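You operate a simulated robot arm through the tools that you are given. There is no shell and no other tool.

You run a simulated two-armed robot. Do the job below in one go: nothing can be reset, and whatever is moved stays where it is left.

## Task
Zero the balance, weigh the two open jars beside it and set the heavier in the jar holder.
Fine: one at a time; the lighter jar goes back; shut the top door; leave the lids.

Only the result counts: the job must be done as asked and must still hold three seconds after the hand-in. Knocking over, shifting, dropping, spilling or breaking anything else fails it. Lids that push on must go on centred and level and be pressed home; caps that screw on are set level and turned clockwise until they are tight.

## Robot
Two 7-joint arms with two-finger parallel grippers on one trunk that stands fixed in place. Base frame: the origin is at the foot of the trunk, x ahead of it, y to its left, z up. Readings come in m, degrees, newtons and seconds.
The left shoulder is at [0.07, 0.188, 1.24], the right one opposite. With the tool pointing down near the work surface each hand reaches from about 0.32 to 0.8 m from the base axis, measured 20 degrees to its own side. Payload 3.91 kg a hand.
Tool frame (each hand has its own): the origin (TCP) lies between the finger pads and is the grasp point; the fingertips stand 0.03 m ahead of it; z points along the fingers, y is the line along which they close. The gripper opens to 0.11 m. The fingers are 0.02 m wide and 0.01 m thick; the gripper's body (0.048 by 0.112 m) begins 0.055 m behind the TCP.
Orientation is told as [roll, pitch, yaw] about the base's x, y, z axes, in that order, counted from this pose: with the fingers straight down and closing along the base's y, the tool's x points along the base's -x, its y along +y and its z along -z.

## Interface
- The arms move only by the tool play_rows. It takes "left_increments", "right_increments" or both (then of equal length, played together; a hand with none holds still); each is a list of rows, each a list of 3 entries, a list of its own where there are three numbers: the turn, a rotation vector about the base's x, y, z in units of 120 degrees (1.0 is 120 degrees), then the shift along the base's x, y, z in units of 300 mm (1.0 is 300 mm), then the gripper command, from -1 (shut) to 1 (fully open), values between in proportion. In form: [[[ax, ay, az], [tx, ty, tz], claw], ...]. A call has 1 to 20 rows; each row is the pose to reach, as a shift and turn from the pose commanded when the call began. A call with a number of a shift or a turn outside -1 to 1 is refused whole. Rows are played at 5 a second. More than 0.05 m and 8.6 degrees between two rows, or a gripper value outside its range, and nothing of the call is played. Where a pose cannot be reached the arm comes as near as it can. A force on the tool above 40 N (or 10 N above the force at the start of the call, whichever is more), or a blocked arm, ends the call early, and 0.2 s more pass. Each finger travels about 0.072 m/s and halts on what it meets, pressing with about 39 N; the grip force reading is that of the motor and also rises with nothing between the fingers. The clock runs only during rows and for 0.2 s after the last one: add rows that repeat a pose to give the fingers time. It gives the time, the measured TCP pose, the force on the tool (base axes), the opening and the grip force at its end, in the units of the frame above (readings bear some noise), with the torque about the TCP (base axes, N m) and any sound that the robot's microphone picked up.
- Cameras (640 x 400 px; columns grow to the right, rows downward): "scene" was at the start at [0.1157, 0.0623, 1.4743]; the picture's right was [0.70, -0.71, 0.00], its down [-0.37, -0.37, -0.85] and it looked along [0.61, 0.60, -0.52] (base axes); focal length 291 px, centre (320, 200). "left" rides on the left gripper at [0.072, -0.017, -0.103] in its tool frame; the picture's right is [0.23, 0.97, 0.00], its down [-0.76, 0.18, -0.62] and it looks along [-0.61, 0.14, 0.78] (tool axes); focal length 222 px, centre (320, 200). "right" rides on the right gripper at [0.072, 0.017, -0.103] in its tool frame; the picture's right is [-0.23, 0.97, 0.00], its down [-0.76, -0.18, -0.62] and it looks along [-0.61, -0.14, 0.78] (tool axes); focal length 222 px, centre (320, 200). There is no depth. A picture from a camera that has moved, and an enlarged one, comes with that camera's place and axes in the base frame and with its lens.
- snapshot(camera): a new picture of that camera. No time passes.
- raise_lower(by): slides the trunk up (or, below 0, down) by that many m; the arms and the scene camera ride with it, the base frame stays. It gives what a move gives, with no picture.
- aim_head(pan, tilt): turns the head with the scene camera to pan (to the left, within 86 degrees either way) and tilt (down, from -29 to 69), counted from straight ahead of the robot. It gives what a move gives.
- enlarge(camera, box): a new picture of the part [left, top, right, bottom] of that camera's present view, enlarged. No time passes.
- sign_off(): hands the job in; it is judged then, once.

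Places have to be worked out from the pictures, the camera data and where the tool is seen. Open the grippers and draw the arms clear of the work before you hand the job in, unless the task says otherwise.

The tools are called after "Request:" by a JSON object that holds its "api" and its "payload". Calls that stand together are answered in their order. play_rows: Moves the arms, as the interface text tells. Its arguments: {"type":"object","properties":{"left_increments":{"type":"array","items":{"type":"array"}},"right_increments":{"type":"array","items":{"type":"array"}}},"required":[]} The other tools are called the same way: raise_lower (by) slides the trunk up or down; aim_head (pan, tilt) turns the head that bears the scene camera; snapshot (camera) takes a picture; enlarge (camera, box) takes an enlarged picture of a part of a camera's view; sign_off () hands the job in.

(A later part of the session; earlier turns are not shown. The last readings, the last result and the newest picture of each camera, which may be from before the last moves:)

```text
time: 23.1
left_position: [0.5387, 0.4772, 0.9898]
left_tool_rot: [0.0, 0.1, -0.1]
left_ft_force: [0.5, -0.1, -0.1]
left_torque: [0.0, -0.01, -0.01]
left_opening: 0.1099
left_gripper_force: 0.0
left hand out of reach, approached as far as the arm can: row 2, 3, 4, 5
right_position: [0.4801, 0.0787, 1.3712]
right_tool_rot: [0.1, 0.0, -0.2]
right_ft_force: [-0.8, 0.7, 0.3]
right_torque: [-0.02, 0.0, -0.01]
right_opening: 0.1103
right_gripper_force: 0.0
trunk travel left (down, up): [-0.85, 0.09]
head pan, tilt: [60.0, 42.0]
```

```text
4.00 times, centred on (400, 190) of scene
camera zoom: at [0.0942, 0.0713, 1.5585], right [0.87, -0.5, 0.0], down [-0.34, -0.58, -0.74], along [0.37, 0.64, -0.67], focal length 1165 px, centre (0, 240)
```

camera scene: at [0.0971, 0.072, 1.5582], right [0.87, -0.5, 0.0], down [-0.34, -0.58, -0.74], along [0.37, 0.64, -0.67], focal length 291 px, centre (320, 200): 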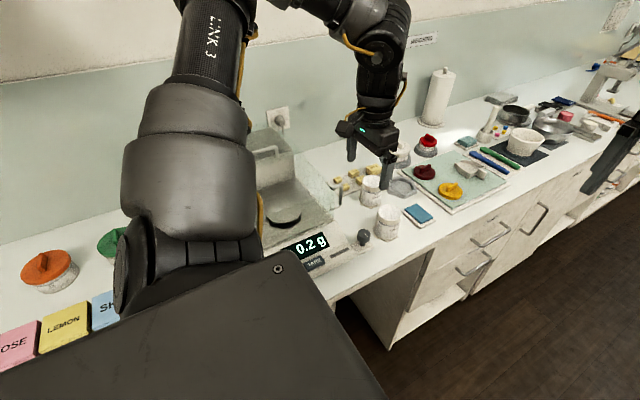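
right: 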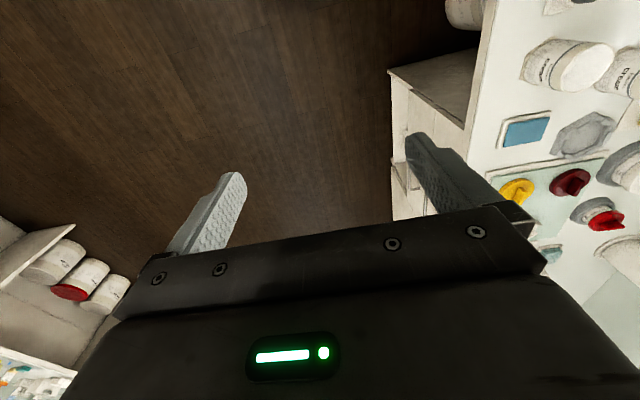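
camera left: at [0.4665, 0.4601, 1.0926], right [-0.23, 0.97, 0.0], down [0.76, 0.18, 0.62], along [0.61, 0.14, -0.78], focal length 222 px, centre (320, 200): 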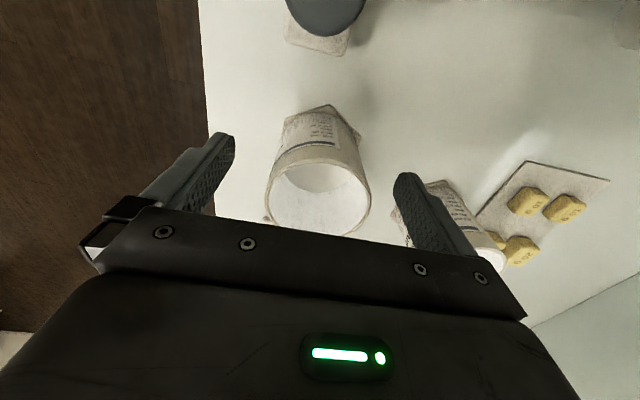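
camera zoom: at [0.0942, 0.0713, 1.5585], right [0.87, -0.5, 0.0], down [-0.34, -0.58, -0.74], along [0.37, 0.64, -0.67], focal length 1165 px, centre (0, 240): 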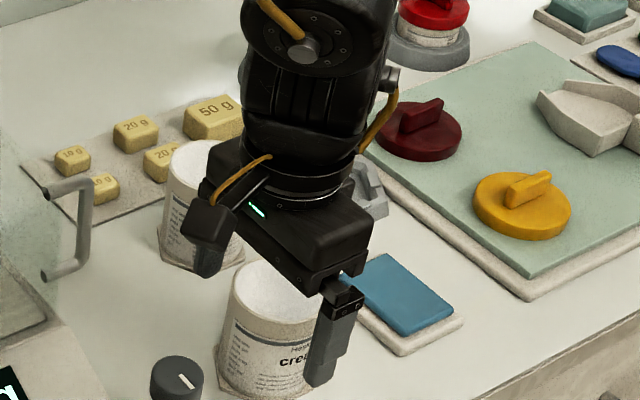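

The arm runs out of reach low down with the trunk this high. I'll lift straight up, lower the trunk 12 cm, and retry.

Request:
{"api": "play_rows", "payload": {"left_increments": [[[0, 0, 0], [0, 0, 0.1], 1], [[0, 0, 0], [0, 0, 0.25], 1], [[0, 0, 0], [0, 0, 0.4], 1], [[0, 0, 0], [0, 0, 0.55], 1], [[0, 0, 0], [0, 0, 0.65], 1]]}}

Request:
{"api": "raise_lower", "payload": {"by": -0.12}}

Request:
{"api": "snapshot", "payload": {"camera": "left"}}

Request:
{"api": "snapshot", "payload": {"camera": "scene"}}

```text
time: 24.4
left_position: [0.5367, 0.478, 1.1859]
left_tool_rot: [0.0, 0.2, -0.1]
left_ft_force: [0.1, 0.2, 0.7]
left_torque: [0.01, -0.02, 0.03]
left_opening: 0.1102
left_gripper_force: 0.0
right_position: [0.4791, 0.0777, 1.3717]
right_tool_rot: [0.0, -0.1, -0.1]
right_ft_force: [0.4, -0.7, -0.6]
right_torque: [0.02, -0.01, -0.03]
right_opening: 0.1098
right_gripper_force: 0.1
trunk travel left (down, up): [-0.85, 0.09]
head pan, tilt: [60.0, 42.0]
```

```text
time: 25.9
left_position: [0.5363, 0.4785, 1.0665]
left_tool_rot: [0.1, 0.1, -0.1]
left_ft_force: [0.2, 0.2, -0.1]
left_torque: [-0.02, -0.03, 0.01]
left_opening: 0.1099
left_gripper_force: 0.1
right_position: [0.4795, 0.0785, 1.2531]
right_tool_rot: [0.1, 0.0, -0.1]
right_ft_force: [-0.4, -1.7, 0.1]
right_torque: [-0.01, -0.01, 0.0]
right_opening: 0.1099
right_gripper_force: 0.0
trunk travel left (down, up): [-0.73, 0.21]
head pan, tilt: [60.0, 42.0]
```

```text
taken
camera left: at [0.4652, 0.4619, 1.1679], right [-0.23, 0.97, 0.0], down [0.76, 0.18, 0.62], along [0.61, 0.14, -0.78], focal length 222 px, centre (320, 200)
```

left: 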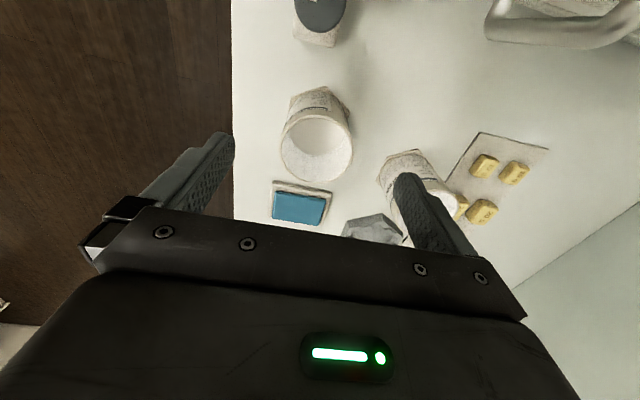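

```text
taken
camera scene: at [0.0933, 0.0719, 1.4386], right [0.87, -0.5, 0.0], down [-0.33, -0.58, -0.74], along [0.37, 0.64, -0.67], focal length 291 px, centre (320, 200)
```

scene: 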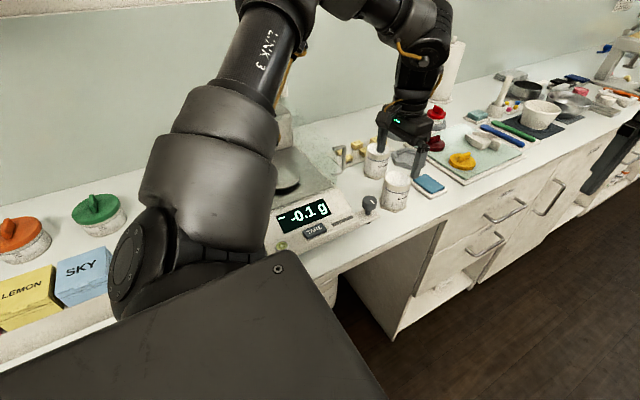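

Jar estimated at (0.555, 0.480). Moving over it and descending with the trunk lower.

Request:
{"api": "play_rows", "payload": {"left_increments": [[[0, 0, 0], [0.063, 0.005, 0], 1], [[0, 0, 0], [0.063, 0.005, -0.1], 1], [[0, 0, 0], [0.063, 0.005, -0.2], 1], [[0, 0, 0], [0.063, 0.005, -0.3], 1], [[0, 0, 0], [0.063, 0.005, -0.35], 1], [[0, 0, 0], [0.063, 0.005, -0.358], 1]]}}

Request:
{"api": "snapshot", "payload": {"camera": "left"}}

Request:
{"api": "enlarge", "payload": {"camera": "scene", "box": [320, 110, 480, 230]}}

```text
time: 27.2
left_position: [0.5563, 0.4806, 0.9577]
left_tool_rot: [0.1, 0.1, 0.0]
left_ft_force: [0.5, -0.4, -0.4]
left_torque: [0.02, 0.0, 0.0]
left_opening: 0.1099
left_gripper_force: 0.0
right_position: [0.4791, 0.0788, 1.2515]
right_tool_rot: [0.0, 0.0, -0.1]
right_ft_force: [-0.2, -0.7, 0.1]
right_torque: [-0.01, -0.01, -0.05]
right_opening: 0.1101
right_gripper_force: 0.1
trunk travel left (down, up): [-0.73, 0.21]
head pan, tilt: [60.0, 42.0]
```

```text
taken
camera left: at [0.4843, 0.4637, 1.0612], right [-0.23, 0.97, 0.0], down [0.76, 0.18, 0.62], along [0.61, 0.14, -0.78], focal length 222 px, centre (320, 200)
```

left: 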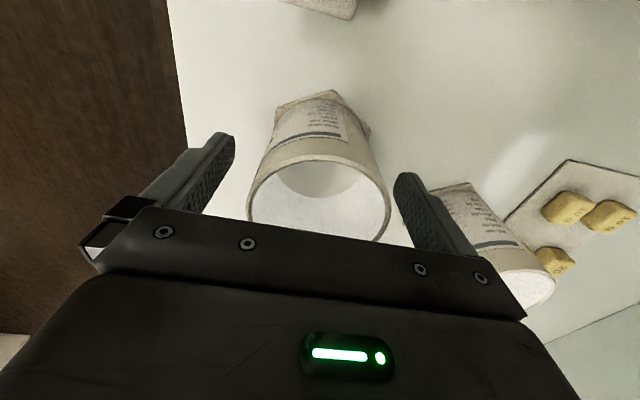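

```text
3.33 times, centred on (400, 170) of scene
camera zoom: at [0.0932, 0.0718, 1.4385], right [0.87, -0.5, 0.0], down [-0.33, -0.58, -0.74], along [0.37, 0.64, -0.67], focal length 971 px, centre (53, 300)
```

zoom: 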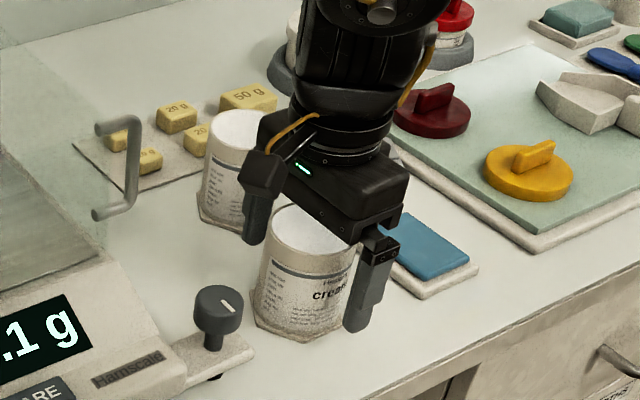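

Reached, with the jar between the pads. Closing the gripper in place.

Request:
{"api": "play_rows", "payload": {"left_increments": [[[0, 0, 0], [0, 0, 0], -1], [[0, 0, 0], [0, 0, 0], -1], [[0, 0, 0], [0, 0, 0], -1], [[0, 0, 0], [0, 0, 0], -1], [[0, 0, 0], [0, 0, 0], -1]]}}

Request:
{"api": "snapshot", "payload": {"camera": "left"}}

```text
time: 28.4
left_position: [0.5573, 0.4805, 0.9585]
left_tool_rot: [0.2, 0.0, -0.1]
left_ft_force: [0.5, 1.0, -0.6]
left_torque: [0.01, 0.0, 0.02]
left_opening: 0.0705
left_gripper_force: 39.2
right_position: [0.4799, 0.079, 1.2521]
right_tool_rot: [0.0, 0.1, 0.0]
right_ft_force: [-0.7, -0.4, 0.1]
right_torque: [0.0, -0.02, 0.01]
right_opening: 0.11
right_gripper_force: 0.1
trunk travel left (down, up): [-0.73, 0.21]
head pan, tilt: [60.0, 42.0]
```

```text
taken
camera left: at [0.4846, 0.4638, 1.0612], right [-0.23, 0.97, 0.0], down [0.76, 0.18, 0.62], along [0.61, 0.14, -0.78], focal length 222 px, centre (320, 200)
```

left: 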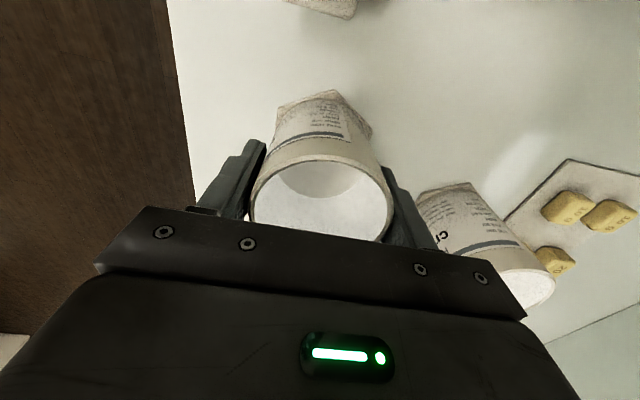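

Gripped with 70.5 mm opening and no disturbance. Lifting straight up smoothly by about 0.225 m.

Request:
{"api": "play_rows", "payload": {"left_increments": [[[0, 0, 0], [0, 0, 0.03], -1], [[0, 0, 0], [0, 0, 0.08], -1], [[0, 0, 0], [0, 0, 0.15], -1], [[0, 0, 0], [0, 0, 0.23], -1], [[0, 0, 0], [0, 0, 0.31], -1], [[0, 0, 0], [0, 0, 0.39], -1], [[0, 0, 0], [0, 0, 0.47], -1], [[0, 0, 0], [0, 0, 0.55], -1], [[0, 0, 0], [0, 0, 0.63], -1], [[0, 0, 0], [0, 0, 0.69], -1], [[0, 0, 0], [0, 0, 0.73], -1], [[0, 0, 0], [0, 0, 0.75], -1], [[0, 0, 0], [0, 0, 0.75], -1]]}}

Request:
{"api": "snapshot", "payload": {"camera": "left"}}

Request:
{"api": "snapshot", "payload": {"camera": "scene"}}

```text
time: 31.2
left_position: [0.5567, 0.4802, 1.1824]
left_tool_rot: [0.1, 0.2, -0.1]
left_ft_force: [0.4, 0.8, -1.1]
left_torque: [0.0, 0.0, -0.02]
left_opening: 0.071
left_gripper_force: 39.3
right_position: [0.48, 0.0783, 1.2516]
right_tool_rot: [0.1, 0.0, -0.1]
right_ft_force: [0.6, -0.5, 0.5]
right_torque: [0.01, 0.0, 0.01]
right_opening: 0.1101
right_gripper_force: 0.0
trunk travel left (down, up): [-0.73, 0.21]
head pan, tilt: [60.0, 42.0]
```

```text
taken
camera left: at [0.4843, 0.4632, 1.2859], right [-0.23, 0.97, 0.0], down [0.76, 0.18, 0.62], along [0.61, 0.14, -0.78], focal length 222 px, centre (320, 200)
```

left: 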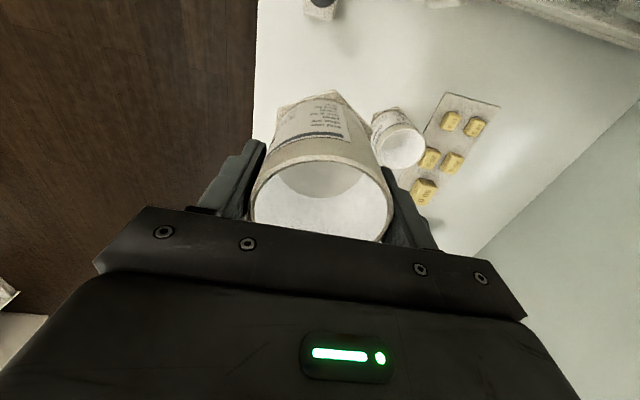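

```text
taken
camera scene: at [0.0935, 0.0721, 1.4385], right [0.87, -0.5, 0.0], down [-0.33, -0.58, -0.74], along [0.37, 0.64, -0.67], focal length 291 px, centre (320, 200)
```

scene: 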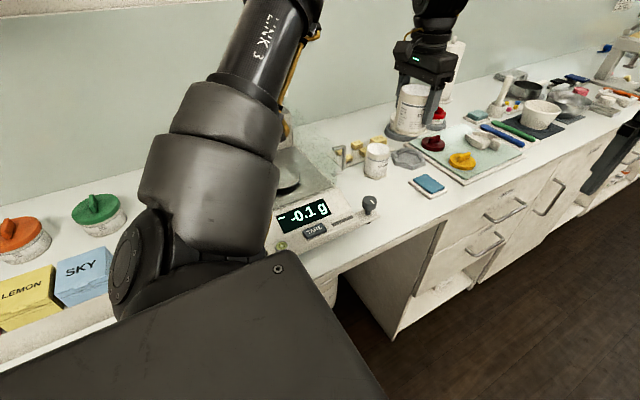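

Jar lifted and upright. Now carrying it over the walls to above the pan centre at (0.300, 0.638).

Request:
{"api": "play_rows", "payload": {"left_increments": [[[0, 0, 0], [-0.03, 0.018, 0.01], -1], [[0, 0, 0], [-0.1, 0.062, 0.02], -1], [[0, 0, 0], [-0.2, 0.123, 0.03], -1], [[0, 0, 0], [-0.31, 0.191, 0.03], -1], [[0, 0, 0], [-0.42, 0.259, 0.03], -1], [[0, 0, 0], [-0.53, 0.326, 0.03], -1], [[0, 0, 0], [-0.64, 0.394, 0.03], -1], [[0, 0, 0], [-0.74, 0.456, 0.03], -1], [[0, 0, 0], [-0.82, 0.505, 0.03], -1], [[0, 0, 0], [-0.856, 0.527, 0.03], -1], [[0, 0, 0], [-0.856, 0.527, 0.03], -1]]}}

Request:
{"api": "snapshot", "payload": {"camera": "left"}}

Request:
{"api": "snapshot", "payload": {"camera": "scene"}}

```text
time: 33.6
left_position: [0.2998, 0.6393, 1.1911]
left_tool_rot: [0.1, 0.1, -0.2]
left_ft_force: [0.1, -0.3, -1.3]
left_torque: [0.01, -0.01, -0.03]
left_opening: 0.0708
left_gripper_force: 39.3
right_position: [0.4801, 0.0788, 1.252]
right_tool_rot: [0.0, 0.0, -0.3]
right_ft_force: [-0.5, -0.4, 0.0]
right_torque: [0.0, -0.01, -0.02]
right_opening: 0.1102
right_gripper_force: 0.1
trunk travel left (down, up): [-0.73, 0.21]
head pan, tilt: [60.0, 42.0]
```

```text
taken
camera left: at [0.2278, 0.6226, 1.294], right [-0.23, 0.97, 0.0], down [0.76, 0.18, 0.62], along [0.61, 0.14, -0.78], focal length 222 px, centre (320, 200)
```

left: 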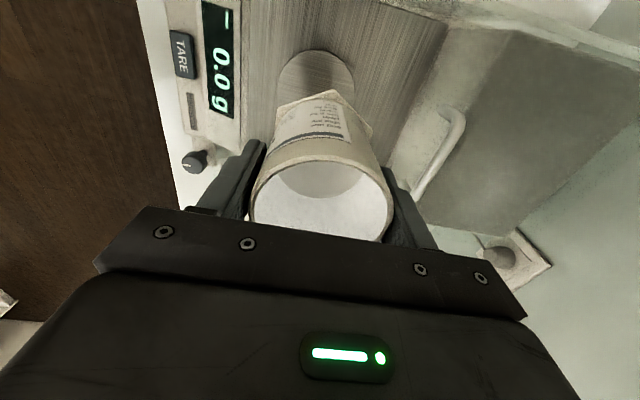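

```text
taken
camera scene: at [0.0938, 0.0722, 1.4385], right [0.87, -0.5, 0.0], down [-0.34, -0.58, -0.74], along [0.37, 0.64, -0.67], focal length 291 px, centre (320, 200)
```

scene: 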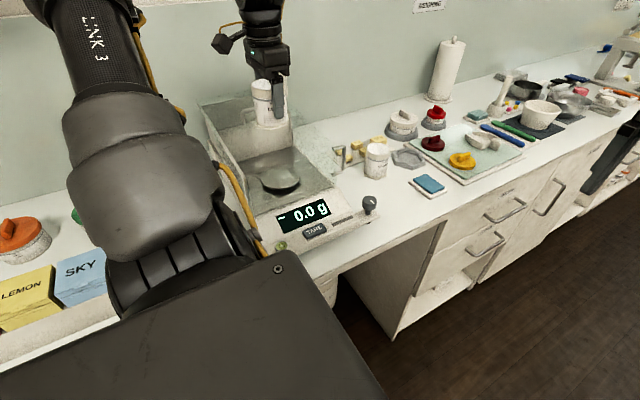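

Above the pan; the display reads 0.0. Descending vertically to z≈1.06 first.

Request:
{"api": "play_rows", "payload": {"left_increments": [[[0, 0, 0], [-0.003, -0.005, -0.06], -1], [[0, 0, 0], [-0.003, -0.005, -0.14], -1], [[0, 0, 0], [-0.003, -0.005, -0.22], -1], [[0, 0, 0], [-0.003, -0.005, -0.3], -1], [[0, 0, 0], [-0.003, -0.005, -0.37], -1], [[0, 0, 0], [-0.003, -0.005, -0.42], -1], [[0, 0, 0], [-0.003, -0.005, -0.437], -1]]}}

Request:
{"api": "snapshot", "payload": {"camera": "left"}}

Request:
{"api": "enlarge", "payload": {"camera": "scene", "box": [190, 70, 390, 250]}}

```text
time: 35.2
left_position: [0.2995, 0.6394, 1.0602]
left_tool_rot: [0.1, 0.2, -0.1]
left_ft_force: [0.9, 0.6, -0.6]
left_torque: [-0.01, 0.02, 0.0]
left_opening: 0.0708
left_gripper_force: 39.2
right_position: [0.4789, 0.0785, 1.2517]
right_tool_rot: [0.1, 0.0, -0.1]
right_ft_force: [-0.2, -0.1, -0.7]
right_torque: [-0.01, 0.0, -0.03]
right_opening: 0.1096
right_gripper_force: 0.1
trunk travel left (down, up): [-0.73, 0.21]
head pan, tilt: [60.0, 42.0]
```

```text
taken
camera left: at [0.2269, 0.621, 1.1623], right [-0.23, 0.97, 0.0], down [0.76, 0.18, 0.62], along [0.61, 0.14, -0.78], focal length 222 px, centre (320, 200)
```

left: 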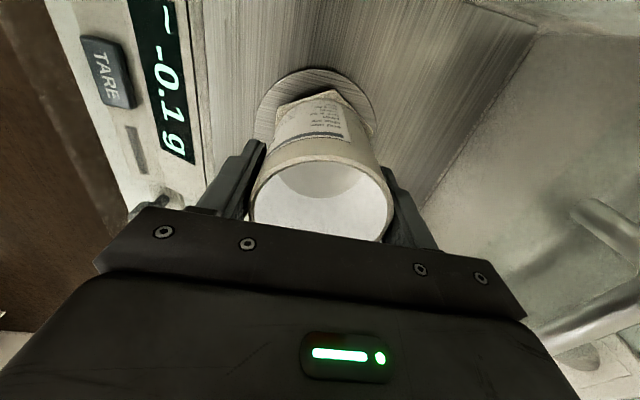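

```text
2.22 times, centred on (290, 160) of scene
camera zoom: at [0.0935, 0.0723, 1.4385], right [0.87, -0.5, 0.0], down [-0.33, -0.58, -0.74], along [0.37, 0.64, -0.67], focal length 647 px, centre (387, 289)
```

zoom: 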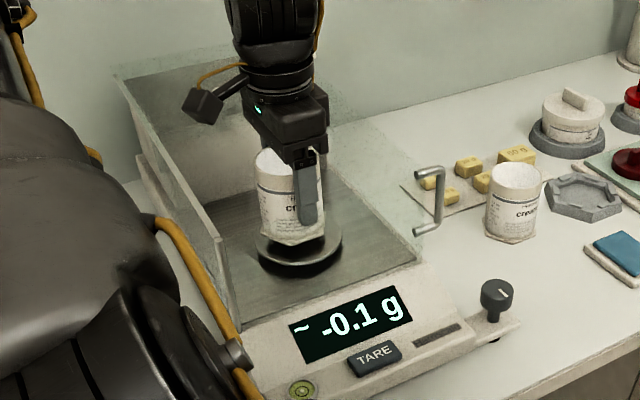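

The jar is inside the chamber and centred above the pan, perhaps 2 cm up. Lowering to z≈1.044 and checking.

Request:
{"api": "play_rows", "payload": {"left_increments": [[[0, 0, 0], [-0.003, -0.003, -0.02], -1], [[0, 0, 0], [-0.003, -0.003, -0.04], -1], [[0, 0, 0], [-0.003, -0.003, -0.05], -1], [[0, 0, 0], [-0.003, -0.003, -0.05], -1]]}}

Request:
{"api": "enlarge", "payload": {"camera": "left", "box": [160, 40, 480, 240]}}

Request:
{"api": "enlarge", "payload": {"camera": "scene", "box": [240, 110, 340, 250]}}

```text
time: 36.2
left_position: [0.2961, 0.6359, 1.0454]
left_tool_rot: [0.2, -0.1, -0.1]
left_ft_force: [0.5, 1.1, 9.2]
left_torque: [-0.21, 0.15, 0.0]
left_opening: 0.0704
left_gripper_force: 39.2
right_position: [0.4798, 0.0781, 1.2525]
right_tool_rot: [0.1, -0.1, -0.2]
right_ft_force: [0.6, -0.7, 0.7]
right_torque: [0.02, 0.02, -0.01]
right_opening: 0.1099
right_gripper_force: 0.1
trunk travel left (down, up): [-0.73, 0.21]
head pan, tilt: [60.0, 42.0]
```

```text
2.00 times, centred on (320, 140) of left
camera zoom: at [0.2252, 0.6189, 1.1488], right [-0.23, 0.97, 0.0], down [0.76, 0.17, 0.62], along [0.61, 0.14, -0.78], focal length 444 px, centre (320, 320)
```

zoom: 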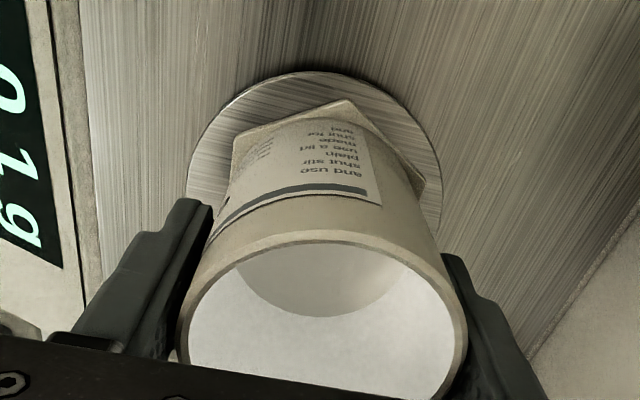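

```text
2.86 times, centred on (290, 180) of scene
camera zoom: at [0.0929, 0.0711, 1.4388], right [0.87, -0.5, 0.0], down [-0.33, -0.58, -0.74], along [0.37, 0.64, -0.67], focal length 832 px, centre (406, 257)
```

zoom: 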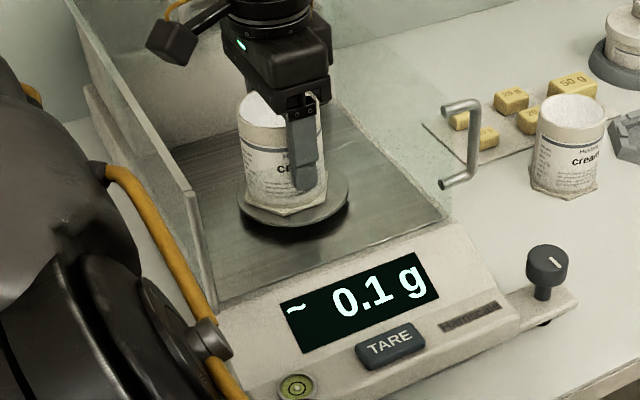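

Contact: about 9 N upward at z≈1.045, and the base is sitting on the pan. I'll ease up a millimetre and open the gripper gently.

Request:
{"api": "play_rows", "payload": {"left_increments": [[[0, 0, 0], [0, 0, 0.004], -1], [[0, 0, 0], [0, 0, 0.004], 0.32], [[0, 0, 0], [0, 0, 0.004], 0.4], [[0, 0, 0], [0, 0, 0.004], 0.6], [[0, 0, 0], [0, 0, 0.004], 0.9], [[0, 0, 0], [0, 0, 0.004], 1], [[0, 0, 0], [0, 0, 0.004], 1]]}}

Request:
{"api": "enlarge", "payload": {"camera": "left", "box": [160, 40, 480, 240]}}

Request:
{"api": "enlarge", "payload": {"camera": "scene", "box": [240, 110, 340, 250]}}

```text
time: 37.9
left_position: [0.2967, 0.6368, 1.047]
left_tool_rot: [0.1, 0.1, 0.0]
left_ft_force: [0.4, -0.6, -0.3]
left_torque: [-0.05, -0.03, -0.02]
left_opening: 0.1099
left_gripper_force: 0.0
right_position: [0.4808, 0.0771, 1.2514]
right_tool_rot: [-0.1, 0.0, -0.1]
right_ft_force: [-0.1, 0.2, -0.8]
right_torque: [-0.01, 0.02, 0.03]
right_opening: 0.1103
right_gripper_force: 0.1
trunk travel left (down, up): [-0.73, 0.21]
head pan, tilt: [60.0, 42.0]
```

```text
2.00 times, centred on (320, 140) of left
camera zoom: at [0.2255, 0.6198, 1.1493], right [-0.23, 0.97, 0.0], down [0.76, 0.18, 0.62], along [0.61, 0.14, -0.78], focal length 444 px, centre (320, 320)
```

zoom: 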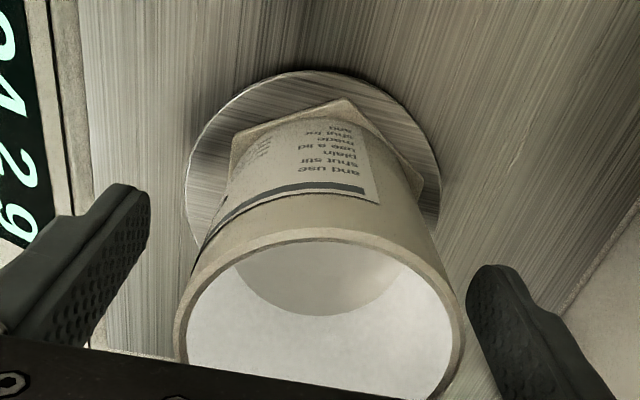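

```text
2.86 times, centred on (290, 180) of scene
camera zoom: at [0.0934, 0.0721, 1.4385], right [0.87, -0.5, 0.0], down [-0.33, -0.58, -0.74], along [0.37, 0.64, -0.67], focal length 832 px, centre (406, 257)
```

zoom: 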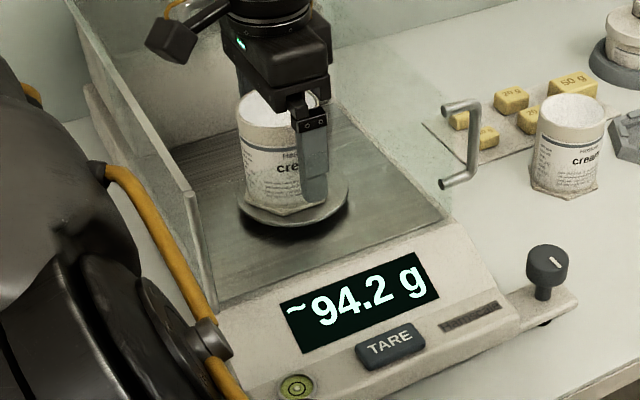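

The display shows about 94.2 g, possibly still settling; I'll wait two seconds and read again.

Request:
{"api": "play_rows", "payload": {"left_increments": [[[0, 0, 0], [0, 0, 0], 1], [[0, 0, 0], [0, 0, 0], 1], [[0, 0, 0], [0, 0, 0], 1], [[0, 0, 0], [0, 0, 0], 1], [[0, 0, 0], [0, 0, 0], 1], [[0, 0, 0], [0, 0, 0], 1], [[0, 0, 0], [0, 0, 0], 1], [[0, 0, 0], [0, 0, 0], 1], [[0, 0, 0], [0, 0, 0], 1], [[0, 0, 0], [0, 0, 0], 1]]}}

Request:
{"api": "enlarge", "payload": {"camera": "scene", "box": [240, 110, 340, 250]}}

```text
time: 40.0
left_position: [0.2974, 0.6371, 1.0451]
left_tool_rot: [0.0, 0.1, 0.0]
left_ft_force: [0.5, 0.0, 0.1]
left_torque: [-0.03, -0.01, 0.01]
left_opening: 0.1101
left_gripper_force: 0.0
right_position: [0.4806, 0.0783, 1.2516]
right_tool_rot: [0.0, 0.1, -0.2]
right_ft_force: [-0.7, -0.8, -0.8]
right_torque: [0.0, 0.0, 0.0]
right_opening: 0.1101
right_gripper_force: 0.1
trunk travel left (down, up): [-0.73, 0.21]
head pan, tilt: [60.0, 42.0]
```

```text
2.86 times, centred on (290, 180) of scene
camera zoom: at [0.0934, 0.0721, 1.4385], right [0.87, -0.5, 0.0], down [-0.33, -0.58, -0.74], along [0.37, 0.64, -0.67], focal length 832 px, centre (406, 257)
```

zoom: 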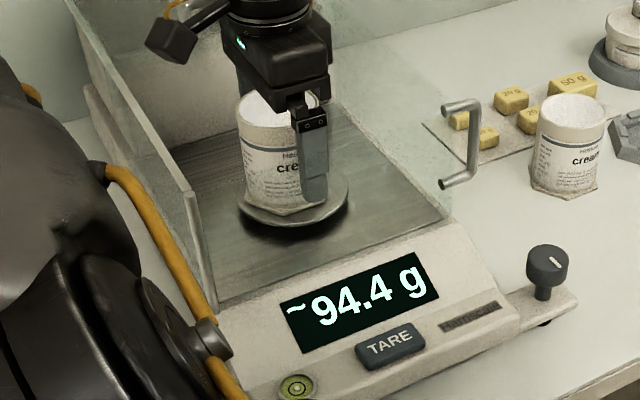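

Front jar: 94.4 g (±0.3). Now I regrip it here and take it back to its own spot.

Request:
{"api": "play_rows", "payload": {"left_increments": [[[0, 0, 0], [0, 0, 0], 0.5], [[0, 0, 0], [0, 0, 0], -1], [[0, 0, 0], [0, 0, 0], -1], [[0, 0, 0], [0, 0, 0], -1], [[0, 0, 0], [0, 0, 0], -1], [[0, 0, 0], [0, 0, 0.02], -1], [[0, 0, 0], [0, 0, 0.07], -1], [[0, 0, 0], [0, 0, 0.15], -1], [[0, 0, 0], [0, 0, 0.23], -1], [[0, 0, 0], [0, 0, 0.31], -1], [[0, 0, 0], [0, 0, 0.39], -1], [[0, 0, 0], [0, 0, 0.45], -1], [[0, 0, 0], [0, 0, 0.48], -1], [[0, 0, 0], [0, 0, 0.49], -1], [[0, 0, 0], [0, 0, 0.49], -1]]}}

Request:
{"api": "snapshot", "payload": {"camera": "left"}}

```text
time: 43.2
left_position: [0.2973, 0.6371, 1.1941]
left_tool_rot: [0.1, 0.1, 0.0]
left_ft_force: [0.7, 0.3, -1.0]
left_torque: [-0.04, 0.0, -0.02]
left_opening: 0.0707
left_gripper_force: 39.2
right_position: [0.4804, 0.0773, 1.2516]
right_tool_rot: [0.0, 0.0, -0.1]
right_ft_force: [0.0, 0.1, 0.2]
right_torque: [0.02, -0.01, -0.01]
right_opening: 0.1099
right_gripper_force: 0.2
trunk travel left (down, up): [-0.73, 0.21]
head pan, tilt: [60.0, 42.0]
```

```text
taken
camera left: at [0.2253, 0.6198, 1.2972], right [-0.22, 0.97, 0.0], down [0.76, 0.18, 0.62], along [0.61, 0.14, -0.78], focal length 222 px, centre (320, 200)
```

left: 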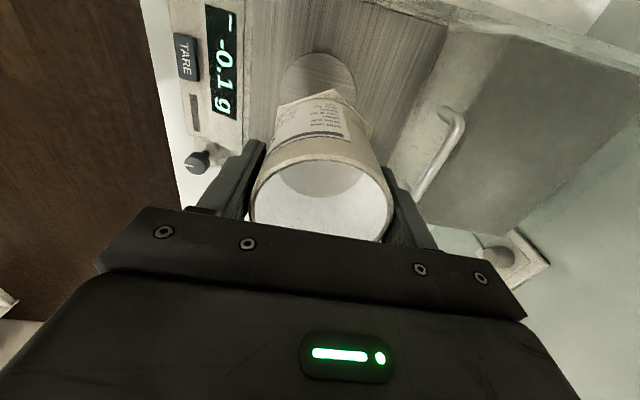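

Jar regripped and lifted. Carrying it back above its spot at (0.5565, 0.4804).

Request:
{"api": "play_rows", "payload": {"left_increments": [[[0, 0, 0], [0.03, -0.018, 0], -1], [[0, 0, 0], [0.1, -0.06, 0], -1], [[0, 0, 0], [0.2, -0.121, 0], -1], [[0, 0, 0], [0.31, -0.187, 0], -1], [[0, 0, 0], [0.42, -0.254, 0], -1], [[0, 0, 0], [0.53, -0.32, 0], -1], [[0, 0, 0], [0.64, -0.387, 0], -1], [[0, 0, 0], [0.74, -0.447, 0], -1], [[0, 0, 0], [0.83, -0.501, 0], -1], [[0, 0, 0], [0.864, -0.522, 0], -1], [[0, 0, 0], [0.864, -0.522, -0.06], -1], [[0, 0, 0], [0.864, -0.522, -0.15], -1], [[0, 0, 0], [0.864, -0.522, -0.25], -1], [[0, 0, 0], [0.864, -0.522, -0.35], -1], [[0, 0, 0], [0.864, -0.522, -0.45], -1], [[0, 0, 0], [0.864, -0.522, -0.55], -1], [[0, 0, 0], [0.864, -0.522, -0.63], -1], [[0, 0, 0], [0.864, -0.522, -0.69], -1], [[0, 0, 0], [0.864, -0.522, -0.71], -1], [[0, 0, 0], [0.864, -0.522, -0.71], -1]]}}

Request:
{"api": "snapshot", "payload": {"camera": "left"}}

Request:
{"api": "enlarge", "payload": {"camera": "scene", "box": [320, 110, 480, 230]}}

```text
time: 47.5
left_position: [0.5568, 0.4787, 0.9807]
left_tool_rot: [0.1, 0.2, 0.0]
left_ft_force: [0.4, -1.3, -0.4]
left_torque: [0.0, -0.01, 0.01]
left_opening: 0.0708
left_gripper_force: 38.8
right_position: [0.4794, 0.0793, 1.2532]
right_tool_rot: [-0.1, 0.0, -0.1]
right_ft_force: [0.1, -0.4, -0.3]
right_torque: [0.01, -0.01, 0.0]
right_opening: 0.11
right_gripper_force: 0.1
trunk travel left (down, up): [-0.73, 0.21]
head pan, tilt: [60.0, 42.0]
```

```text
taken
camera left: at [0.4852, 0.4627, 1.0836], right [-0.23, 0.97, 0.0], down [0.76, 0.18, 0.62], along [0.61, 0.14, -0.78], focal length 222 px, centre (320, 200)
```

left: 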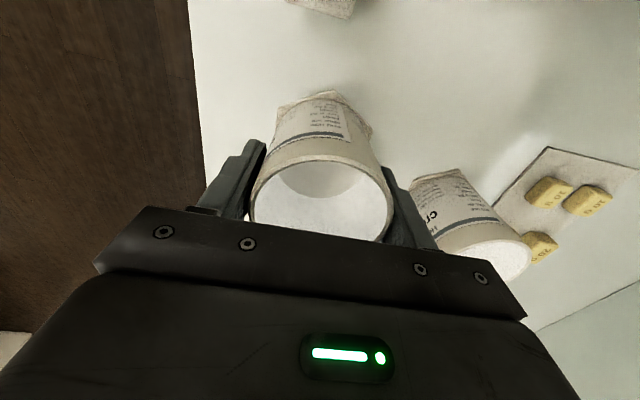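

```text
3.33 times, centred on (400, 170) of scene
camera zoom: at [0.0935, 0.0718, 1.4385], right [0.87, -0.5, 0.0], down [-0.33, -0.58, -0.74], along [0.37, 0.64, -0.67], focal length 971 px, centre (53, 300)
```

zoom: 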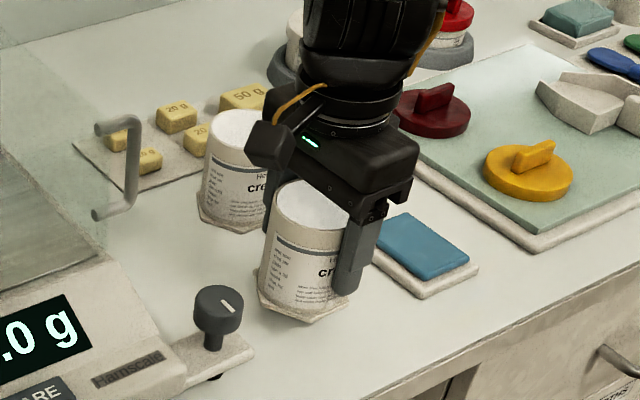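

Just above the bench at its original spot. Lowering the last two centimetres with care.

Request:
{"api": "play_rows", "payload": {"left_increments": [[[0, 0, 0], [0, 0.004, -0.03], -1], [[0, 0, 0], [0, 0.004, -0.055], -1], [[0, 0, 0], [0, 0.004, -0.068], -1], [[0, 0, 0], [0, 0.004, -0.068], -1]]}}

Request:
{"api": "enlarge", "payload": {"camera": "scene", "box": [320, 110, 480, 230]}}

```text
time: 48.5
left_position: [0.5567, 0.4795, 0.9596]
left_tool_rot: [0.1, 0.0, -0.1]
left_ft_force: [-1.0, 1.4, -0.5]
left_torque: [0.02, 0.0, -0.03]
left_opening: 0.0705
left_gripper_force: 38.8
right_position: [0.4803, 0.0788, 1.2521]
right_tool_rot: [0.0, 0.0, 0.0]
right_ft_force: [0.0, 0.4, 0.1]
right_torque: [0.0, -0.02, 0.01]
right_opening: 0.1102
right_gripper_force: 0.0
trunk travel left (down, up): [-0.73, 0.21]
head pan, tilt: [60.0, 42.0]
```

```text
3.33 times, centred on (400, 170) of scene
camera zoom: at [0.0936, 0.0721, 1.4385], right [0.87, -0.5, 0.0], down [-0.33, -0.58, -0.74], along [0.37, 0.64, -0.67], focal length 971 px, centre (53, 300)
```

zoom: 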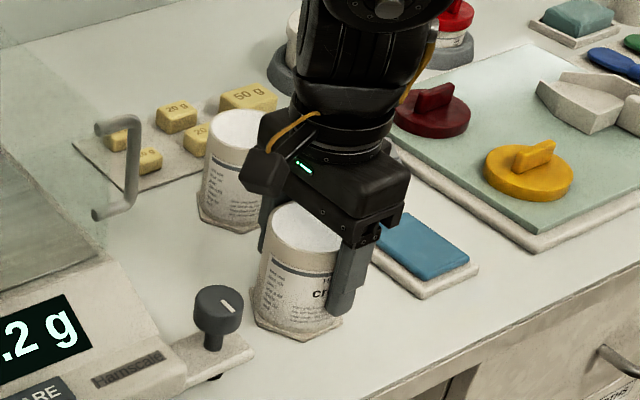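

Not quite in contact yet; inching down by 1 mm steps.

Request:
{"api": "play_rows", "payload": {"left_increments": [[[0, 0, 0], [0, 0, -0.0033], -1], [[0, 0, 0], [0, 0, -0.0066], -1], [[0, 0, 0], [0, 0, -0.0066], -1]]}}

```text
time: 49.2
left_position: [0.5583, 0.4807, 0.9574]
left_tool_rot: [0.0, 0.0, -0.1]
left_ft_force: [0.2, 0.5, 1.1]
left_torque: [-0.06, 0.02, 0.03]
left_opening: 0.0706
left_gripper_force: 38.9
right_position: [0.4802, 0.0783, 1.2513]
right_tool_rot: [0.0, 0.0, -0.1]
right_ft_force: [-0.4, -0.7, -0.1]
right_torque: [-0.01, -0.04, 0.01]
right_opening: 0.1099
right_gripper_force: 0.0
trunk travel left (down, up): [-0.73, 0.21]
head pan, tilt: [60.0, 42.0]
```

Force rose to about +1 N, so it's touching. One more millimetre, then open gently and rise clear.

Request:
{"api": "play_rows", "payload": {"left_increments": [[[0, 0, 0], [0, 0, -0.0033], -1], [[0, 0, 0], [0, 0, -0.0033], -1]]}}

Request:
{"api": "play_rows", "payload": {"left_increments": [[[0, 0, 0], [0, 0, 0], 0.32], [[0, 0, 0], [0, 0, 0], 0.4], [[0, 0, 0], [0, 0, 0], 0.6], [[0, 0, 0], [0, 0, 0], 1], [[0, 0, 0], [0, 0, 0], 1], [[0, 0, 0], [0, 0, 0], 1]]}}

Request:
{"api": "snapshot", "payload": {"camera": "left"}}

Request:
{"api": "enlarge", "payload": {"camera": "scene", "box": [320, 110, 480, 230]}}

```text
time: 49.9
left_position: [0.5573, 0.4802, 0.9588]
left_tool_rot: [0.2, 0.0, 0.0]
left_ft_force: [2.2, 0.4, 8.9]
left_torque: [-0.16, 0.12, 0.01]
left_opening: 0.0708
left_gripper_force: 38.8
right_position: [0.48, 0.0785, 1.2523]
right_tool_rot: [0.1, -0.1, -0.1]
right_ft_force: [-0.2, 0.2, -0.2]
right_torque: [0.0, -0.04, -0.02]
right_opening: 0.1102
right_gripper_force: 0.0
trunk travel left (down, up): [-0.73, 0.21]
head pan, tilt: [60.0, 42.0]
```

```text
time: 51.2
left_position: [0.5568, 0.4815, 0.9566]
left_tool_rot: [0.1, 0.1, 0.0]
left_ft_force: [0.0, 0.4, -1.1]
left_torque: [0.01, -0.02, 0.0]
left_opening: 0.1099
left_gripper_force: 0.0
right_position: [0.4802, 0.0787, 1.252]
right_tool_rot: [0.0, 0.0, -0.2]
right_ft_force: [0.3, -0.1, 0.4]
right_torque: [-0.01, 0.02, 0.02]
right_opening: 0.1097
right_gripper_force: 0.1
trunk travel left (down, up): [-0.73, 0.21]
head pan, tilt: [60.0, 42.0]
```

```text
taken
camera left: at [0.485, 0.4639, 1.06], right [-0.23, 0.97, 0.0], down [0.76, 0.18, 0.62], along [0.61, 0.14, -0.78], focal length 222 px, centre (320, 200)
```

left: 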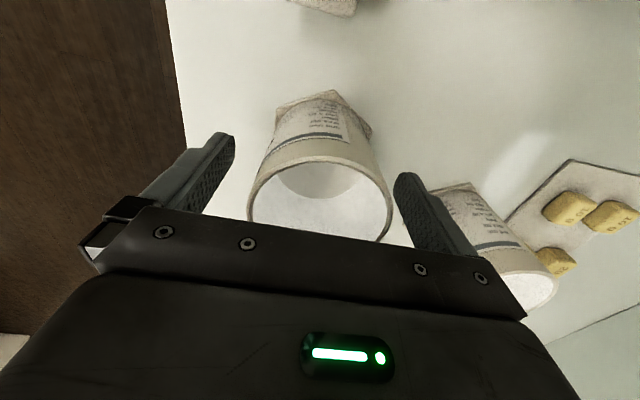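

```text
3.33 times, centred on (400, 170) of scene
camera zoom: at [0.0936, 0.072, 1.4385], right [0.87, -0.5, 0.0], down [-0.33, -0.58, -0.74], along [0.37, 0.64, -0.67], focal length 971 px, centre (53, 300)
```

zoom: 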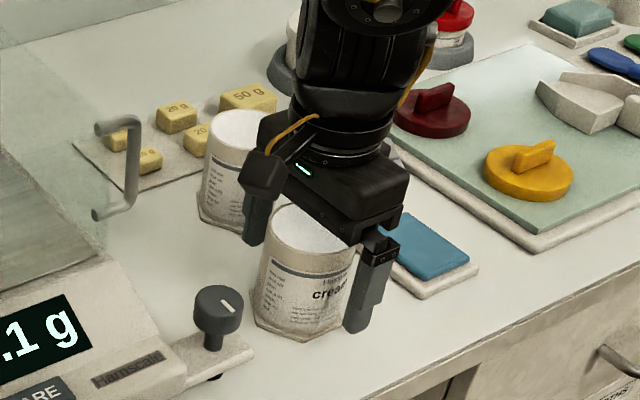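

The view matches the pre-grasp picture exactly; jar A is back. Now rising and moving over the rear jar at about (0.602, 0.615).

Request:
{"api": "play_rows", "payload": {"left_increments": [[[0, 0, 0], [0, 0, 0.08], 1], [[0, 0, 0], [0, 0, 0.2], 1], [[0, 0, 0], [0, 0, 0.33], 1], [[0, 0, 0], [0, 0, 0.42], 1], [[0, 0, 0], [0.05, 0.1, 0.42], 1], [[0, 0, 0], [0.08, 0.22, 0.42], 1], [[0, 0, 0], [0.11, 0.34, 0.42], 1], [[0, 0, 0], [0.133, 0.447, 0.38], 1], [[0, 0, 0], [0.133, 0.447, 0.35], 1]]}}

Request:
{"api": "snapshot", "payload": {"camera": "left"}}

Request:
{"api": "enlarge", "payload": {"camera": "scene", "box": [320, 110, 480, 230]}}

```text
time: 53.2
left_position: [0.5952, 0.6142, 1.0623]
left_tool_rot: [0.1, 0.1, -0.2]
left_ft_force: [0.3, -0.9, -0.7]
left_torque: [0.01, -0.02, 0.02]
left_opening: 0.1098
left_gripper_force: 0.1
right_position: [0.4793, 0.079, 1.2517]
right_tool_rot: [0.0, 0.0, -0.1]
right_ft_force: [-1.1, -0.2, 0.5]
right_torque: [0.0, -0.02, -0.01]
right_opening: 0.11
right_gripper_force: 0.1
trunk travel left (down, up): [-0.73, 0.21]
head pan, tilt: [60.0, 42.0]
```

```text
taken
camera left: at [0.523, 0.5966, 1.1655], right [-0.22, 0.97, 0.0], down [0.76, 0.17, 0.62], along [0.61, 0.14, -0.78], focal length 222 px, centre (320, 200)
```

left: 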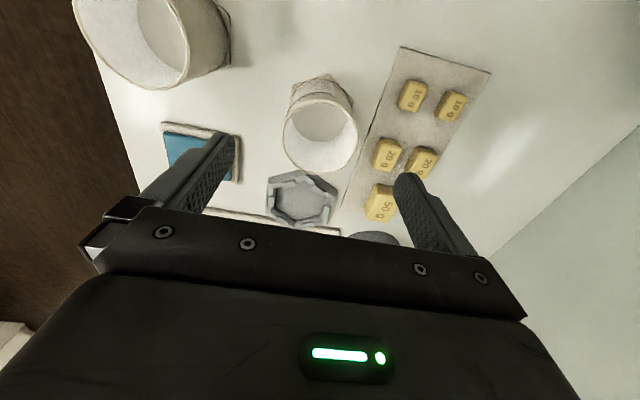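

```text
3.33 times, centred on (400, 170) of scene
camera zoom: at [0.093, 0.0722, 1.4386], right [0.87, -0.5, 0.0], down [-0.33, -0.58, -0.74], along [0.37, 0.64, -0.67], focal length 971 px, centre (53, 300)
```

zoom: 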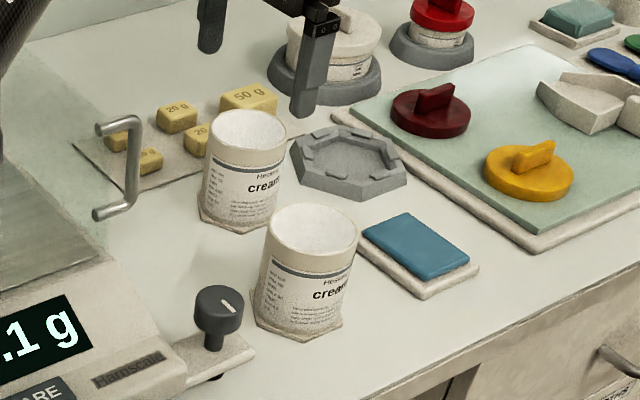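

Rear jar estimated at (0.599, 0.615). I'll enlarge this view to measure the holder's hexagon and the jar's base orientation.

Request:
{"api": "enlarge", "payload": {"camera": "left", "box": [240, 60, 400, 240]}}

Request:
{"api": "enlarge", "payload": {"camera": "left", "box": [255, 160, 351, 220]}}

Request:
{"api": "enlarge", "payload": {"camera": "scene", "box": [376, 130, 456, 180]}}

```text
2.22 times, centred on (320, 150) of left
camera zoom: at [0.523, 0.5966, 1.1655], right [-0.22, 0.97, 0.0], down [0.76, 0.17, 0.62], along [0.61, 0.14, -0.78], focal length 494 px, centre (320, 311)
```

zoom: 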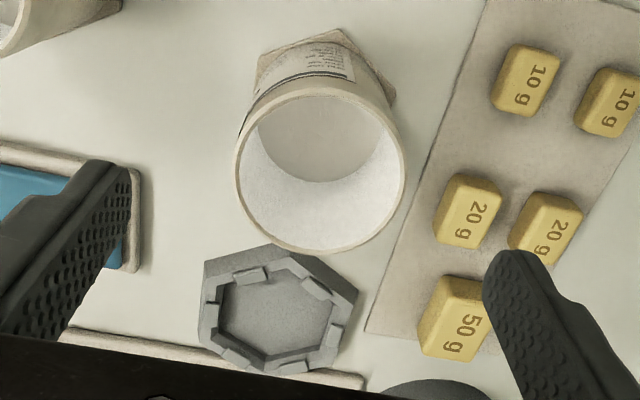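

```text
6.67 times, centred on (303, 190) of left
camera zoom: at [0.523, 0.5966, 1.1655], right [-0.22, 0.97, 0.0], down [0.76, 0.17, 0.62], along [0.61, 0.14, -0.78], focal length 1481 px, centre (433, 267)
```

zoom: 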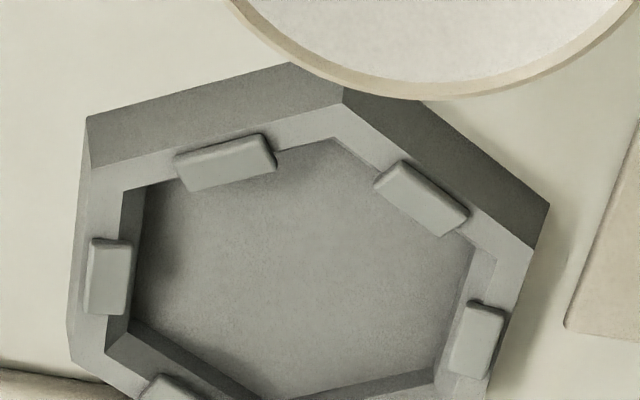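

```text
8.00 times, centred on (416, 155) of scene
camera zoom: at [0.093, 0.0722, 1.4386], right [0.87, -0.5, 0.0], down [-0.33, -0.58, -0.74], along [0.37, 0.64, -0.67], focal length 2330 px, centre (-448, 560)
```

zoom: 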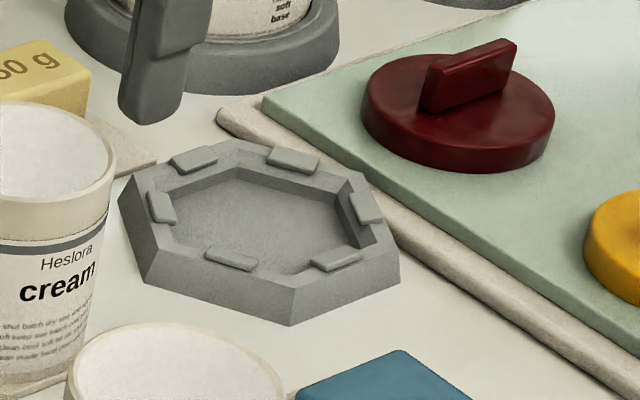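

The holder's hexagon has corners along ±x (edges at 0°, 60°, 120°), the same as the jars, with its centre near (0.75, 0.617). From the gripped picture, jar A's true centre lay ~9 mm ahead of my TCP, so I'll grasp the rear jar a bit further forward, at x≈0.607.

Request:
{"api": "play_rows", "payload": {"left_increments": [[[0, 0, 0], [0.04, 0.005, 0], 1], [[0, 0, 0], [0.04, 0.005, -0.1], 1], [[0, 0, 0], [0.04, 0.005, -0.2], 1], [[0, 0, 0], [0.04, 0.005, -0.3], 1], [[0, 0, 0], [0.04, 0.005, -0.345], 1], [[0, 0, 0], [0.04, 0.005, -0.35], 1]]}}

Request:
{"api": "snapshot", "payload": {"camera": "left"}}

Request:
{"api": "enlarge", "payload": {"camera": "scene", "box": [320, 110, 480, 230]}}

```text
time: 54.6
left_position: [0.5955, 0.6106, 0.9674]
left_tool_rot: [0.1, 0.0, -0.2]
left_ft_force: [0.3, 0.4, -1.3]
left_torque: [0.02, 0.02, 0.04]
left_opening: 0.1099
left_gripper_force: 0.1
left hand out of reach, approached as far as the arm can: row 1, 4, 5, 6
right_position: [0.4798, 0.0776, 1.2518]
right_tool_rot: [-0.1, 0.0, 0.0]
right_ft_force: [0.1, 0.0, 0.3]
right_torque: [0.0, -0.03, -0.03]
right_opening: 0.11
right_gripper_force: 0.1
trunk travel left (down, up): [-0.73, 0.21]
head pan, tilt: [60.0, 42.0]
```

```text
taken
camera left: at [0.5239, 0.5945, 1.0707], right [-0.23, 0.97, 0.0], down [0.76, 0.18, 0.62], along [0.61, 0.14, -0.78], focal length 222 px, centre (320, 200)
```

left: 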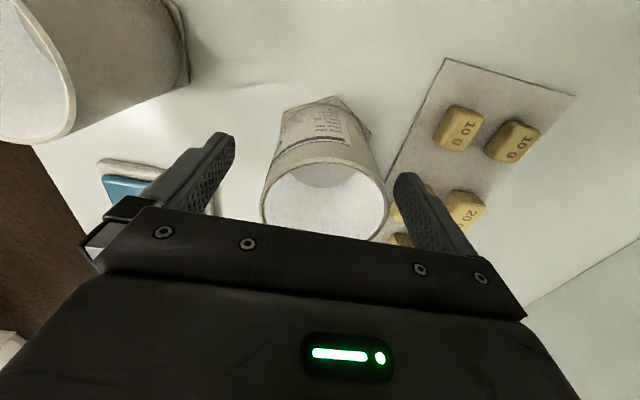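

```text
3.33 times, centred on (400, 170) of scene
camera zoom: at [0.0933, 0.0719, 1.4385], right [0.87, -0.5, 0.0], down [-0.33, -0.58, -0.74], along [0.37, 0.64, -0.67], focal length 971 px, centre (53, 300)
```

zoom: 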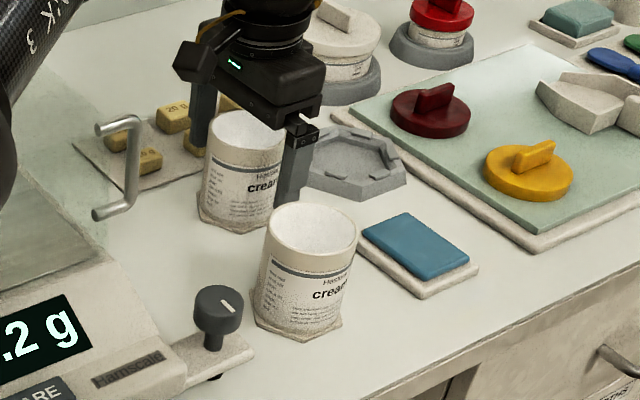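

Straight-down reach ends at x≈0.596 here, short of the rear jar's centre (~0.609, 0.617). I'll rise, yaw the hand +30° toward the reach direction and tilt it 15° outward about the closing axis, which keeps a gripped jar upright and extends reach.

Request:
{"api": "play_rows", "payload": {"left_increments": [[[0, 0, 0], [0, 0, 0.1], 1], [[0, 0, 0], [0, 0, 0.22], 1], [[0, 0, 0], [0, 0, 0.34], 1], [[0, 0, 0], [0, 0, 0.45], 1], [[0, 0, 0.0625], [-0.05, -0.03, 0.45], 1], [[0, 0, 0.125], [-0.1, -0.05, 0.45], 1], [[0, 0, 0.1875], [-0.1, -0.05, 0.45], 1], [[0, 0, 0.25], [-0.1, -0.05, 0.45], 1]]}}

Request:
{"api": "play_rows", "payload": {"left_increments": [[[0.0208, -0.036, 0], [0, 0, 0], 1], [[0.0417, -0.0722, 0], [0, 0, 0], 1], [[0.0625, -0.1083, 0], [0, 0, 0], 1], [[0.0625, -0.1083, 0], [0, 0, 0], 1]]}}

Request:
{"api": "snapshot", "payload": {"camera": "left"}}

Request:
{"api": "snapshot", "payload": {"camera": "scene"}}

```text
time: 56.5
left_position: [0.5681, 0.5954, 1.1026]
left_tool_rot: [0.1, 0.0, 30.0]
left_ft_force: [0.4, 0.0, -0.2]
left_torque: [0.01, -0.01, -0.01]
left_opening: 0.1098
left_gripper_force: 0.0
left hand out of reach, approached as far as the arm can: row 4
right_position: [0.4808, 0.0785, 1.2525]
right_tool_rot: [-0.1, 0.0, -0.1]
right_ft_force: [0.5, 0.3, -0.6]
right_torque: [0.01, 0.01, 0.01]
right_opening: 0.1102
right_gripper_force: 0.1
trunk travel left (down, up): [-0.73, 0.21]
head pan, tilt: [60.0, 42.0]
```

```text
time: 57.5
left_position: [0.567, 0.596, 1.1037]
left_tool_rot: [0.0, -14.9, 29.8]
left_ft_force: [-0.2, -0.5, 0.1]
left_torque: [0.01, 0.01, 0.0]
left_opening: 0.1098
left_gripper_force: 0.1
right_position: [0.4813, 0.079, 1.2519]
right_tool_rot: [0.0, 0.0, 0.0]
right_ft_force: [-0.1, 1.1, 1.2]
right_torque: [0.01, 0.01, 0.0]
right_opening: 0.1098
right_gripper_force: 0.1
trunk travel left (down, up): [-0.73, 0.21]
head pan, tilt: [60.0, 42.0]
```

```text
taken
camera left: at [0.4925, 0.5329, 1.1838], right [-0.68, 0.73, -0.06], down [0.41, 0.44, 0.8], along [0.61, 0.52, -0.6], focal length 222 px, centre (320, 200)
```

left: 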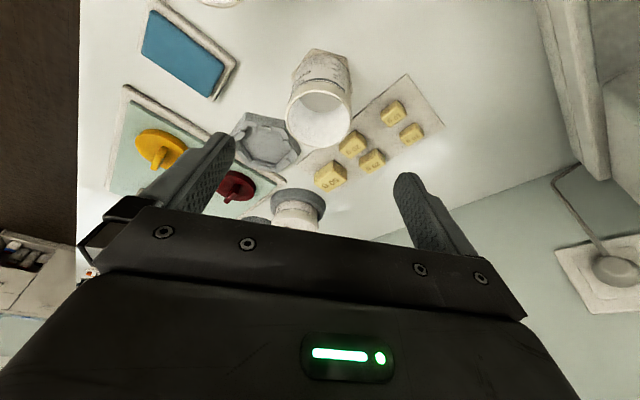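

```text
taken
camera scene: at [0.0938, 0.0719, 1.4385], right [0.87, -0.5, 0.0], down [-0.34, -0.58, -0.74], along [0.37, 0.64, -0.67], focal length 291 px, centre (320, 200)
```

scene: 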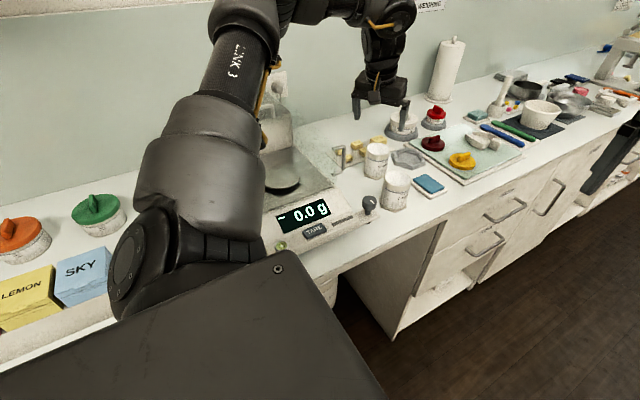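

Orientation achieved. I'll enlarge the jar for a precise fix of its base.

Request:
{"api": "enlarge", "payload": {"camera": "left", "box": [220, 30, 380, 190]}}

```text
2.50 times, centred on (300, 110) of left
camera zoom: at [0.4925, 0.5329, 1.1838], right [-0.68, 0.73, -0.06], down [0.41, 0.44, 0.8], along [0.61, 0.52, -0.6], focal length 555 px, centre (370, 425)
```

zoom: 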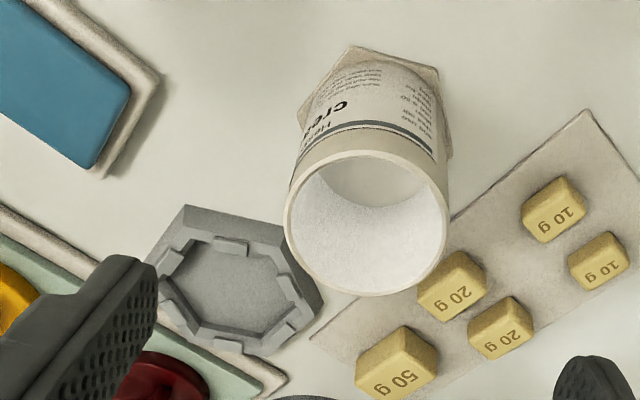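

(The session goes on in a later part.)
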